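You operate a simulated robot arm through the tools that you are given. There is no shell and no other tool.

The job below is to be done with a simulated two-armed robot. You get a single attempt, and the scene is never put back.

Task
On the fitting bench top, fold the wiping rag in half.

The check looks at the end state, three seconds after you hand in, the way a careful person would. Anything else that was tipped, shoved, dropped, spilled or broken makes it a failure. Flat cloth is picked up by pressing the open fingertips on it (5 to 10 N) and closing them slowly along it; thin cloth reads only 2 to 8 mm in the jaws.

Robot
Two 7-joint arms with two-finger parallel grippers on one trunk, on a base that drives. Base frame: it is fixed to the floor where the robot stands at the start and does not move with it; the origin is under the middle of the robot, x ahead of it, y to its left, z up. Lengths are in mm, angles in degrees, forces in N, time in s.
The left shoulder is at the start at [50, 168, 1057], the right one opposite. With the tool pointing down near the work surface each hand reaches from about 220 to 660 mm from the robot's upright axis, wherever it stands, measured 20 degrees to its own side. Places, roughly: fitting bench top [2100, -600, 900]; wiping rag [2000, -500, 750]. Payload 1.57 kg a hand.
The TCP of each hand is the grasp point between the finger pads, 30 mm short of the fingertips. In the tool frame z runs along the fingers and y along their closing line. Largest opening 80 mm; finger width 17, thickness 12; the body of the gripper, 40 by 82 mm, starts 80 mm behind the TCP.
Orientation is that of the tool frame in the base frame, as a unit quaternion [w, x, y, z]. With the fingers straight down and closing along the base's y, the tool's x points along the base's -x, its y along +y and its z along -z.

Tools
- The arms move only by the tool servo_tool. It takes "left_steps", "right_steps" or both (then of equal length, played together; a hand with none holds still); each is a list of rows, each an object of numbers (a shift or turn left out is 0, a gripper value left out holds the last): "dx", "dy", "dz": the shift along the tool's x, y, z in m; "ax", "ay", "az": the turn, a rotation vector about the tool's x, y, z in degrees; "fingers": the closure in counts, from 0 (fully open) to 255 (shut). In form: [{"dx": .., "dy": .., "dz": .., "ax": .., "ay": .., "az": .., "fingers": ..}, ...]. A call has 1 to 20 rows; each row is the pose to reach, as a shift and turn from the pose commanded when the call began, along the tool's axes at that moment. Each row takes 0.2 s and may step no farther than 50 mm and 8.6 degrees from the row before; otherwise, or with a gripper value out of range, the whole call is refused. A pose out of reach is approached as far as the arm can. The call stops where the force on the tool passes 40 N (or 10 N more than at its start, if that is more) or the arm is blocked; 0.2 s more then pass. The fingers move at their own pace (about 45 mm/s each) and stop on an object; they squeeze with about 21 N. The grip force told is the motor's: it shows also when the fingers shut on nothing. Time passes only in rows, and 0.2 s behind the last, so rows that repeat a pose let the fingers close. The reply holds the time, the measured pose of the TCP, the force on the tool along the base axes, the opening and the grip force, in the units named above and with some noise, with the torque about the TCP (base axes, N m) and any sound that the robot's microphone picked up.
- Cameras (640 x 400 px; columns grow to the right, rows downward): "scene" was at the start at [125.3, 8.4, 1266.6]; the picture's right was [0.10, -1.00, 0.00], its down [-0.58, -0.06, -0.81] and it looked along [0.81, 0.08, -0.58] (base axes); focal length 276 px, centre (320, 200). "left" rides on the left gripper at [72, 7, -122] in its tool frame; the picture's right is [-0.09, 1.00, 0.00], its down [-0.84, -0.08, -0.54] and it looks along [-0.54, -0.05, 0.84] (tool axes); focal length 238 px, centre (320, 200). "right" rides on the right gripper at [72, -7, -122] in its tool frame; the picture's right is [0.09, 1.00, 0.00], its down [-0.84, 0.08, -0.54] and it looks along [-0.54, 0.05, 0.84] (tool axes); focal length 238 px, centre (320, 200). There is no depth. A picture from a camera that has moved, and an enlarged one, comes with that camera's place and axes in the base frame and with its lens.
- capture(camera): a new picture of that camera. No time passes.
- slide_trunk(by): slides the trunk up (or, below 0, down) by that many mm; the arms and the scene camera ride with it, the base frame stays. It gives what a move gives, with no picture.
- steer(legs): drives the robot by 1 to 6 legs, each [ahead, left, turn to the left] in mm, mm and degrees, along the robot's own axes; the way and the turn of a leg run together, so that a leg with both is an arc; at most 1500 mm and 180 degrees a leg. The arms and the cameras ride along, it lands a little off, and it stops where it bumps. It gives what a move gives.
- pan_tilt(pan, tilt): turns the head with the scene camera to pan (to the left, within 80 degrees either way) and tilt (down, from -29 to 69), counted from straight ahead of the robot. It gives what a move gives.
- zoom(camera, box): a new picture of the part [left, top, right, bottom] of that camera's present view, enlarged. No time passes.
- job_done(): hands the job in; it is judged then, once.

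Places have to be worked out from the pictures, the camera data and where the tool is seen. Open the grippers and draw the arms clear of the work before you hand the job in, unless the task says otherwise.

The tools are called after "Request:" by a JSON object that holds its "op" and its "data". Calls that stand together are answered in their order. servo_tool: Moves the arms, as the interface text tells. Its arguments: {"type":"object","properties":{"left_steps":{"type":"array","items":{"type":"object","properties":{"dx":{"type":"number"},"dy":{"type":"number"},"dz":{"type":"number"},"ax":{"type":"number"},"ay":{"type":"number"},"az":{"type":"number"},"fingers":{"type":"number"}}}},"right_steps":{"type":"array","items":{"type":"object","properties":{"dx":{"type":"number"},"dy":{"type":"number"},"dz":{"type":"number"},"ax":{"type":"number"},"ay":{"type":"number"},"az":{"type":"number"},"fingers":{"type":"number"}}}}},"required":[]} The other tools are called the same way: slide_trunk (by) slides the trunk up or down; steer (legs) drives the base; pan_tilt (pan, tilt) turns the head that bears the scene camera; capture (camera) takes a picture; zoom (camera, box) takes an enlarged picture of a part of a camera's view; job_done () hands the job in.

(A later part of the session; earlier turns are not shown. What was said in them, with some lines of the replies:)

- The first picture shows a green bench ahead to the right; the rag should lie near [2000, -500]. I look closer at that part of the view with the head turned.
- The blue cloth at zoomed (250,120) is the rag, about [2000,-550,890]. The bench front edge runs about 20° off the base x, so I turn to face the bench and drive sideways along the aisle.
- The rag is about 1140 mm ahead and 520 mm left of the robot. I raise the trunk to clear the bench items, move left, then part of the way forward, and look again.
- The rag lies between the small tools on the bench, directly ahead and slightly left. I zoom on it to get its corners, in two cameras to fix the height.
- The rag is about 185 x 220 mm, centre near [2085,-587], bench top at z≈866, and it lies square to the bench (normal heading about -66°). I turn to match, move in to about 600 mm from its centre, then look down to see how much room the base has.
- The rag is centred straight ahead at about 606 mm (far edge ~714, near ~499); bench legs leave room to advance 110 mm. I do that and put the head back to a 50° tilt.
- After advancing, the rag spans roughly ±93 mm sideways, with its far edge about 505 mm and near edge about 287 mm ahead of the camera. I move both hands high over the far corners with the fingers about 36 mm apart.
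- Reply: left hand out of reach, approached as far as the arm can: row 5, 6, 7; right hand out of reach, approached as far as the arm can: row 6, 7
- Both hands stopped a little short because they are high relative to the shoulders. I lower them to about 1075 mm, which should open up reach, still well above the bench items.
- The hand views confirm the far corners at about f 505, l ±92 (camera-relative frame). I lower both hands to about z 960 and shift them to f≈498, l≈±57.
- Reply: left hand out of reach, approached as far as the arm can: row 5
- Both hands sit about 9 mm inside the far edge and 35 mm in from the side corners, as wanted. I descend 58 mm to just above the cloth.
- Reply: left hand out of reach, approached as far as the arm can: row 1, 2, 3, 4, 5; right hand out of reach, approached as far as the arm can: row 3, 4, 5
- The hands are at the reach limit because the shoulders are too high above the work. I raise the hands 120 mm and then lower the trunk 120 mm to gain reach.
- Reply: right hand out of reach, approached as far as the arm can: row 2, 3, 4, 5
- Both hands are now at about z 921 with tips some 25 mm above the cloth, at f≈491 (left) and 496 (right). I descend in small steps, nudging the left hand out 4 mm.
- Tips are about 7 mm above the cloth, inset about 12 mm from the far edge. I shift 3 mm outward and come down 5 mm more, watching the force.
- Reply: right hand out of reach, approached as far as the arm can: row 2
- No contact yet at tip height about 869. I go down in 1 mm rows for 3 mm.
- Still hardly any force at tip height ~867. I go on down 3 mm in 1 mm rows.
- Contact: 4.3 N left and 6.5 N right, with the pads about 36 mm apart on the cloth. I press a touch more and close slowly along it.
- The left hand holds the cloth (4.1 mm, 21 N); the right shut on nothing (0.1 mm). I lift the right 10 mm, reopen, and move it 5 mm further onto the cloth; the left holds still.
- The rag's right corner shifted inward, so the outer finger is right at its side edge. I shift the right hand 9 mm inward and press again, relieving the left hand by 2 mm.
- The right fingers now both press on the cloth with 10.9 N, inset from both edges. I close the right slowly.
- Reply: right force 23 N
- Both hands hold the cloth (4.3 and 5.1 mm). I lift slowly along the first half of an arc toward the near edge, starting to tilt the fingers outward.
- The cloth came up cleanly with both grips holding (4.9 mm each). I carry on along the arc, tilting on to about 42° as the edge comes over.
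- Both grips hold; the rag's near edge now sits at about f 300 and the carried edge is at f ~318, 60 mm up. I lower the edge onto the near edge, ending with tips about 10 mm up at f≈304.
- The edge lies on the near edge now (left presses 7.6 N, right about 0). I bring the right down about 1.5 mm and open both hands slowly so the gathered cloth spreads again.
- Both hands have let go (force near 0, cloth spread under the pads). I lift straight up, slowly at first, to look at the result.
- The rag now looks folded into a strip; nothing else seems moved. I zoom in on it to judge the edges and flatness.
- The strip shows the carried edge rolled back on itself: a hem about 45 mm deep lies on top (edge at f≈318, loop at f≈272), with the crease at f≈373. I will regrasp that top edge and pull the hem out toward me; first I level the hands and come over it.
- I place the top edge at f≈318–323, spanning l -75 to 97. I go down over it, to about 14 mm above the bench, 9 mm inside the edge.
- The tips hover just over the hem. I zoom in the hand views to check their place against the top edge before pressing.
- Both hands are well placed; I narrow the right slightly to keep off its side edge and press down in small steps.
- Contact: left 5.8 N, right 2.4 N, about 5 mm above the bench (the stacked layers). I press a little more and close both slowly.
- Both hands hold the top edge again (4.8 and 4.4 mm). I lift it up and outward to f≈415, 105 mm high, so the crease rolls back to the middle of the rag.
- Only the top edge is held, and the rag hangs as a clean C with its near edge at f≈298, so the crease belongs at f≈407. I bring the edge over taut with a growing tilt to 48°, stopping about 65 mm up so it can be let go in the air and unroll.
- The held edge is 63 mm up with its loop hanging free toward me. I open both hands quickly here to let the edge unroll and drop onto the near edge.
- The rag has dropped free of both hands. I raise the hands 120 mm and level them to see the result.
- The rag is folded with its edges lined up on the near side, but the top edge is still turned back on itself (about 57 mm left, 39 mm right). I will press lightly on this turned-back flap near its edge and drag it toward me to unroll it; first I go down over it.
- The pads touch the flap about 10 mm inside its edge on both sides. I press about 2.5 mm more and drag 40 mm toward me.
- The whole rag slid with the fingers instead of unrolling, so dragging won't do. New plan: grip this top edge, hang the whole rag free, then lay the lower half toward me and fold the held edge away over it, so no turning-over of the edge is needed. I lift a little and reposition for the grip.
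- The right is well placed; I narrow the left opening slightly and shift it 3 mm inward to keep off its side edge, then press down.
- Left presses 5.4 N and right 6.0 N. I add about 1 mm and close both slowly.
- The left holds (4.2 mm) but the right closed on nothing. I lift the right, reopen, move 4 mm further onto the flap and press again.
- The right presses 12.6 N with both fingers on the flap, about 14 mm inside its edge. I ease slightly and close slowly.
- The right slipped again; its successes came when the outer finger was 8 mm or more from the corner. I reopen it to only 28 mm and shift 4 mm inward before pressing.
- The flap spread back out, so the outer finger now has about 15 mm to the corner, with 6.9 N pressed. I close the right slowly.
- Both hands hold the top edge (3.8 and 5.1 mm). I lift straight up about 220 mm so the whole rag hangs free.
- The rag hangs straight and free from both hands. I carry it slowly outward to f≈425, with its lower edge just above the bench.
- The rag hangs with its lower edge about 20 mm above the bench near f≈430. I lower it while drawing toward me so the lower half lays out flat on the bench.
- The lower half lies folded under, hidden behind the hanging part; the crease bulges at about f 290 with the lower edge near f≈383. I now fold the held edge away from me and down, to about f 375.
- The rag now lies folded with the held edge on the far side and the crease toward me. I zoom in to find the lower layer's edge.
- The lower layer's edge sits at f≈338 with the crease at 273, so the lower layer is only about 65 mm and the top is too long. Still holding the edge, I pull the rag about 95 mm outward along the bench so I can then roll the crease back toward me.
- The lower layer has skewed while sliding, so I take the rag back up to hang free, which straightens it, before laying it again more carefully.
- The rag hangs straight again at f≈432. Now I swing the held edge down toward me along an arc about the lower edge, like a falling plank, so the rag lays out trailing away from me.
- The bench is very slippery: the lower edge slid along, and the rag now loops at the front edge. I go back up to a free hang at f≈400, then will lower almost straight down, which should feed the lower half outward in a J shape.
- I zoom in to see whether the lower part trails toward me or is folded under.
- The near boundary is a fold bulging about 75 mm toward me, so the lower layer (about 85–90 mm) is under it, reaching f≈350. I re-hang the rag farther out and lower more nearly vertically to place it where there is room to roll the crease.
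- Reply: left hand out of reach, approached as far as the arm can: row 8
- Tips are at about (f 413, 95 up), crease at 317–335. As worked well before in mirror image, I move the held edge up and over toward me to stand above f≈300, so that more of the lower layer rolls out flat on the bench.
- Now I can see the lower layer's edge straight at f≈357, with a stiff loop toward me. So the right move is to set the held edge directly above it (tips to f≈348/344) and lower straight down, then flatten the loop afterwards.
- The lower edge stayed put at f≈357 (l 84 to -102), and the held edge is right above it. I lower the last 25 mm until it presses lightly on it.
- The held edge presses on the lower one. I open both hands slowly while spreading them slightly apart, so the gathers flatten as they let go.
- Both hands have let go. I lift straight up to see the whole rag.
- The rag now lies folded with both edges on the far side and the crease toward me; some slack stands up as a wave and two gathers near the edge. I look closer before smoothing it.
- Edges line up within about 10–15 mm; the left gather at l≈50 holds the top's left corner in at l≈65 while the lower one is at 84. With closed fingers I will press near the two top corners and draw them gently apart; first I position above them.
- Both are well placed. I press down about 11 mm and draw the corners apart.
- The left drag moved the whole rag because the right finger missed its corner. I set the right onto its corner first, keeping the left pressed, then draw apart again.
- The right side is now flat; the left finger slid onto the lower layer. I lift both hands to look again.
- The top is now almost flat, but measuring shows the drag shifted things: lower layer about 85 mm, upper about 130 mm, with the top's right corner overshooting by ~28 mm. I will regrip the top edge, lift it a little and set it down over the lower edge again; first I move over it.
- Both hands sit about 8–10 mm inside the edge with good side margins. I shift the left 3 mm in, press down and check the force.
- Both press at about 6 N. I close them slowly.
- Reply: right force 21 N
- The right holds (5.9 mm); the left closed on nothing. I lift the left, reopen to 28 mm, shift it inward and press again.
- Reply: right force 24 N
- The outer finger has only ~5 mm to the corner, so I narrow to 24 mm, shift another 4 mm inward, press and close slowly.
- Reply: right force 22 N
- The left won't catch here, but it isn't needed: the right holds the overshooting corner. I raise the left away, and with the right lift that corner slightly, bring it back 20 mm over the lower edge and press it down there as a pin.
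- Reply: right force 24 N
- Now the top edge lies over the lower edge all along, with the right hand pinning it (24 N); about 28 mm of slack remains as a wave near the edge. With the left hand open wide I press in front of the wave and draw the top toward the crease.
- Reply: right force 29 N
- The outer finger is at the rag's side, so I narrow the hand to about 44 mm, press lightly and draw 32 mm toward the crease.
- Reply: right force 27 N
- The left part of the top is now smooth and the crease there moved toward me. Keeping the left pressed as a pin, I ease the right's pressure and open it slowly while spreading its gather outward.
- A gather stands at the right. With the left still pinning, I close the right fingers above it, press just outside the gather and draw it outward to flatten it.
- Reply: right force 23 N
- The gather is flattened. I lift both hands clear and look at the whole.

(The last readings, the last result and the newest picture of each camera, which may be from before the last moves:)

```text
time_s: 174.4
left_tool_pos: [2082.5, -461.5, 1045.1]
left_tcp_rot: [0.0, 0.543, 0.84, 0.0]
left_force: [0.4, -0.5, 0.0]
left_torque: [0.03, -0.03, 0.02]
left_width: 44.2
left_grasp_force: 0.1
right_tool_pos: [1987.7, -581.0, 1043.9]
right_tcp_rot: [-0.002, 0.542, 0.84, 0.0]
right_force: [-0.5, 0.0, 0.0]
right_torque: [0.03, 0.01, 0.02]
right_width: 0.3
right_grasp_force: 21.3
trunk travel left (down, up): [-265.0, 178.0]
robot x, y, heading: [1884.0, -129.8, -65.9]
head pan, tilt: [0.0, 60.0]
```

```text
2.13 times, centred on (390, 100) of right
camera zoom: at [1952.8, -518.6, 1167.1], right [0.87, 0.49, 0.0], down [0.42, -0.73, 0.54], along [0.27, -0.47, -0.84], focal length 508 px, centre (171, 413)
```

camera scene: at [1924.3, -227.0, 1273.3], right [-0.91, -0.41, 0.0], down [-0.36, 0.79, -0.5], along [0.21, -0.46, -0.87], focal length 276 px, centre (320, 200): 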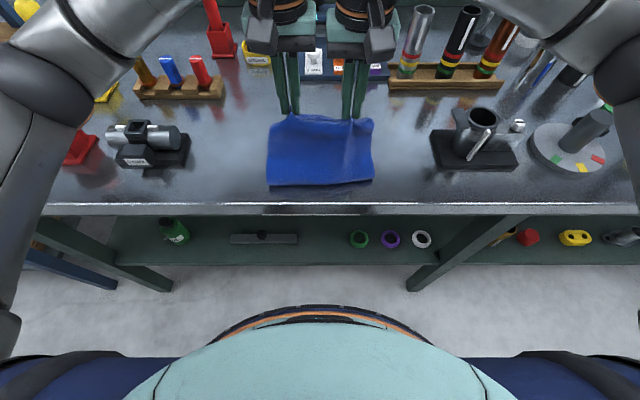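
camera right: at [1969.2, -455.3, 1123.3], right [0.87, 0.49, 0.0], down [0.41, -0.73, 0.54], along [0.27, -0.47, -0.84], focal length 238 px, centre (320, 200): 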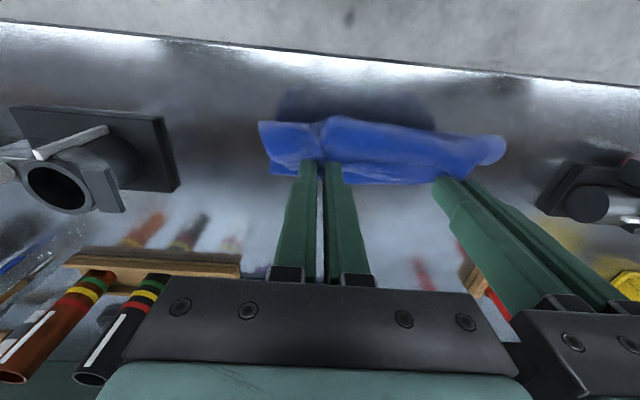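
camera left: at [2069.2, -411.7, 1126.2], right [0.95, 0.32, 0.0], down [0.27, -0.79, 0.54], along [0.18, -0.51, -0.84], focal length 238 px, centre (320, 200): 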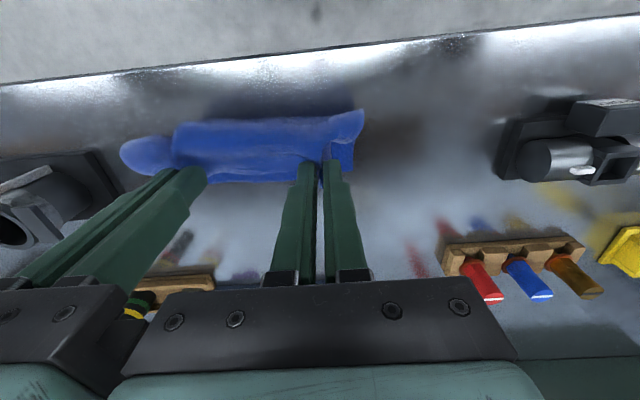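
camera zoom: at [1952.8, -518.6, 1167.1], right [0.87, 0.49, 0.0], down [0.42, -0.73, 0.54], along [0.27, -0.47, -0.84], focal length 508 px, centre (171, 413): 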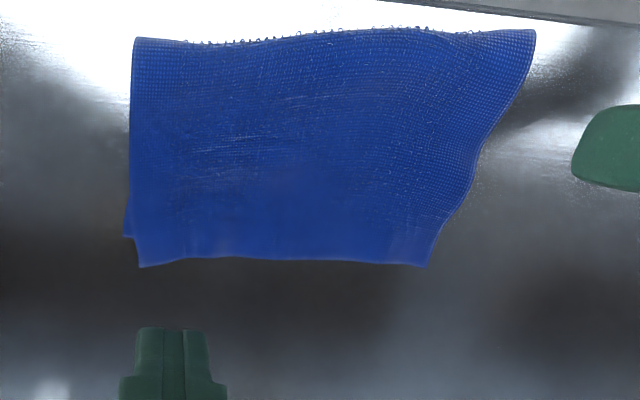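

The rag is now neatly folded: the top layer is about 106–112 mm deep (half of 218), with its corners within about 16 mm of the lower ones, flat and fully on the bench. I raise and open both hands and check the surroundings.

Request:
{"op": "servo_tool", "data": {"left_steps": [{"dz": -0.03, "fingers": 115}, {"dz": -0.06, "fingers": 80}, {"dz": -0.09, "fingers": 40}, {"dy": 0.03, "dz": -0.1, "fingers": 0}, {"dy": 0.06, "dz": -0.1, "fingers": 0}, {"dx": 0.03, "dy": 0.09, "dz": -0.1}, {"dx": 0.06, "dy": 0.12, "dz": -0.1}], "right_steps": [{"dz": -0.03, "fingers": 200}, {"dz": -0.06, "fingers": 140}, {"dz": -0.09, "fingers": 80}, {"dy": -0.03, "dz": -0.1, "fingers": 0}, {"dx": 0.03, "dy": -0.06, "dz": -0.1, "fingers": 0}, {"dx": 0.06, "dy": -0.09, "dz": -0.1}, {"dx": 0.1, "dy": -0.11, "dz": -0.1}]}}

Request:
{"op": "capture", "data": {"camera": "scene"}}

Request:
{"op": "zoom", "data": {"camera": "scene", "box": [250, 110, 400, 205]}}

```text
time_s: 176.0
left_tool_pos: [2162.9, -355.5, 1145.2]
left_tcp_rot: [0.001, 0.543, 0.84, -0.001]
left_force: [0.3, 0.0, -0.2]
left_torque: [-0.03, -0.02, -0.04]
left_width: 80.1
left_grasp_force: 0.0
right_tool_pos: [1842.4, -530.1, 1143.1]
right_tcp_rot: [0.0, 0.542, 0.84, 0.0]
right_force: [-0.6, 0.5, 0.0]
right_torque: [-0.02, -0.03, -0.02]
right_width: 80.1
right_grasp_force: 0.0
trunk travel left (down, up): [-265.0, 178.0]
robot x, y, heading: [1884.4, -127.7, -65.7]
head pan, tilt: [0.0, 60.0]
```

```text
taken
camera scene: at [1924.0, -226.2, 1273.4], right [-0.91, -0.41, 0.0], down [-0.36, 0.79, -0.5], along [0.21, -0.46, -0.87], focal length 276 px, centre (320, 200)
```

scene: 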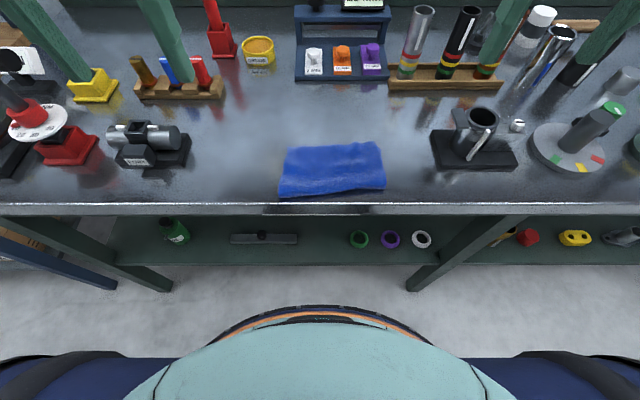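

```text
4.21 times, centred on (325, 158) of scene
camera zoom: at [1924.0, -226.2, 1273.4], right [-0.91, -0.41, 0.0], down [-0.36, 0.79, -0.5], along [0.21, -0.46, -0.87], focal length 1160 px, centre (299, 379)
```

zoom: 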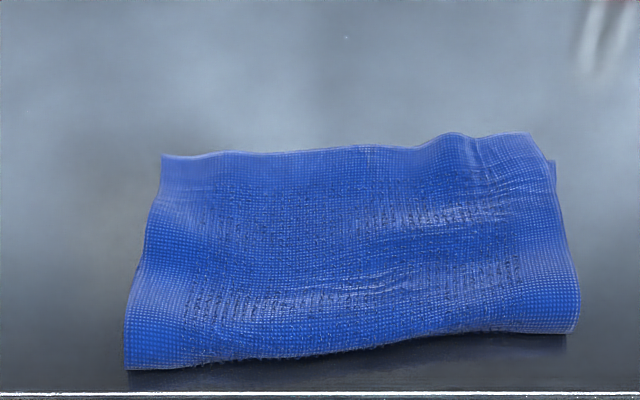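

All other items stand where they were, and the rag lies folded in half. I back the robot off 300 mm so the arms are clear, and take a last look.

Request:
{"op": "steer", "data": {"legs": [[-300, 0, 0]]}}

Request:
{"op": "pan_tilt", "data": {"pan": 0, "tilt": 42}}

Request:
{"op": "capture", "data": {"camera": "scene"}}

Request:
{"op": "zoom", "data": {"camera": "scene", "box": [240, 100, 400, 200]}}

```text
time_s: 178.0
left_tool_pos: [2042.3, -89.8, 1144.5]
left_tcp_rot: [0.0, 0.545, 0.839, 0.0]
left_force: [-0.3, 0.5, 0.5]
left_torque: [-0.02, -0.02, -0.01]
left_width: 80.1
left_grasp_force: 0.1
right_tool_pos: [1721.3, -263.4, 1142.5]
right_tcp_rot: [-0.001, 0.545, 0.839, 0.001]
right_force: [-0.7, -0.3, -0.1]
right_torque: [0.01, 0.0, 0.0]
right_width: 80.0
right_grasp_force: 0.1
trunk travel left (down, up): [-265.0, 178.0]
robot x, y, heading: [1765.1, 137.6, -66.1]
head pan, tilt: [0.0, 60.0]
```

```text
time_s: 178.8
left_tool_pos: [2041.6, -90.9, 1144.9]
left_tcp_rot: [0.0, 0.544, 0.839, 0.0]
left_force: [-0.4, 0.1, 0.3]
left_torque: [0.05, 0.02, 0.0]
left_width: 80.1
left_grasp_force: 0.0
right_tool_pos: [1721.1, -263.6, 1143.7]
right_tcp_rot: [-0.001, 0.544, 0.839, 0.001]
right_force: [0.8, 0.3, 0.7]
right_torque: [0.0, 0.02, -0.03]
right_width: 80.0
right_grasp_force: 0.1
trunk travel left (down, up): [-265.0, 178.0]
robot x, y, heading: [1759.7, 137.8, -66.0]
head pan, tilt: [0.0, 42.0]
```

```text
taken
camera scene: at [1810.8, 25.2, 1297.0], right [-0.91, -0.41, 0.0], down [-0.27, 0.61, -0.74], along [0.3, -0.68, -0.67], focal length 276 px, centre (320, 200)
```

scene: 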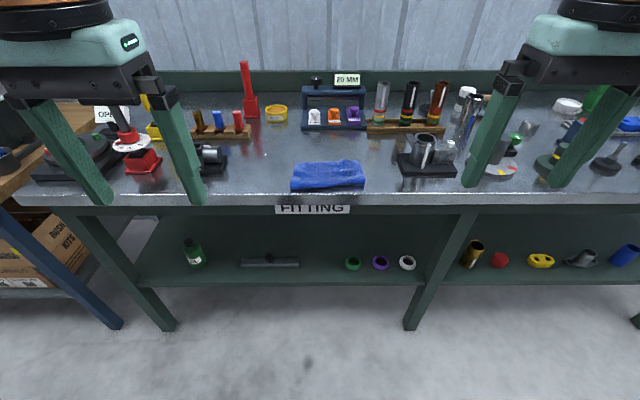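

```text
4.00 times, centred on (320, 150) of scene
camera zoom: at [1810.8, 25.2, 1297.0], right [-0.91, -0.41, 0.0], down [-0.27, 0.61, -0.74], along [0.3, -0.68, -0.67], focal length 1102 px, centre (320, 400)
```

zoom: 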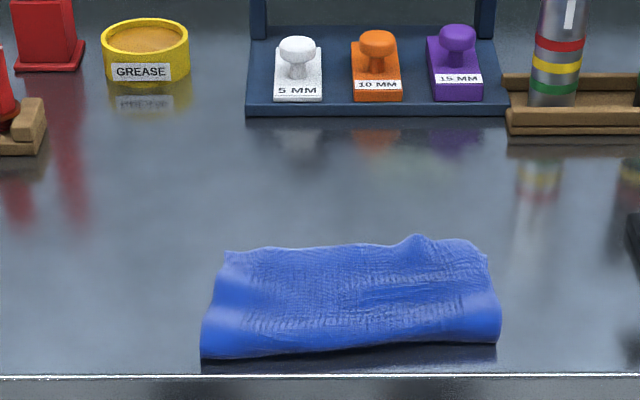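

The rag lies folded in half on the fitting bench. Every other item is upright in its place, the grippers are open and the arms are clear, so I hand the job in.

Request:
{"op": "job_done", "data": {}}

```text
The job is handed in.
```

The wiping rag is folded in half on the fitting bench top, and the job is handed in. The result of the check hasn't come back.

- **Fold:** the top layer is about 106–112 mm deep, which is half of the rag's 218 mm length. Its corners sit within about 16–18 mm of the lower layer's. That is measured on the right; on the left the lower corner is hidden, so it is an estimate.
- **Finish:** the top edge is drawn in by about 20 mm, with a few shallow wrinkles.
- **Position:** it took several regrips because the cloth slides easily on the bench, so the rag has moved from its starting spot. The crease now faces the aisle, and its left end is about 11 mm inside the bench's front edge.
- **Surroundings:** in the last pictures, every other item is upright and where it was. Both grippers are open, and the robot stands about 300 mm back from the bench with the arms clear.
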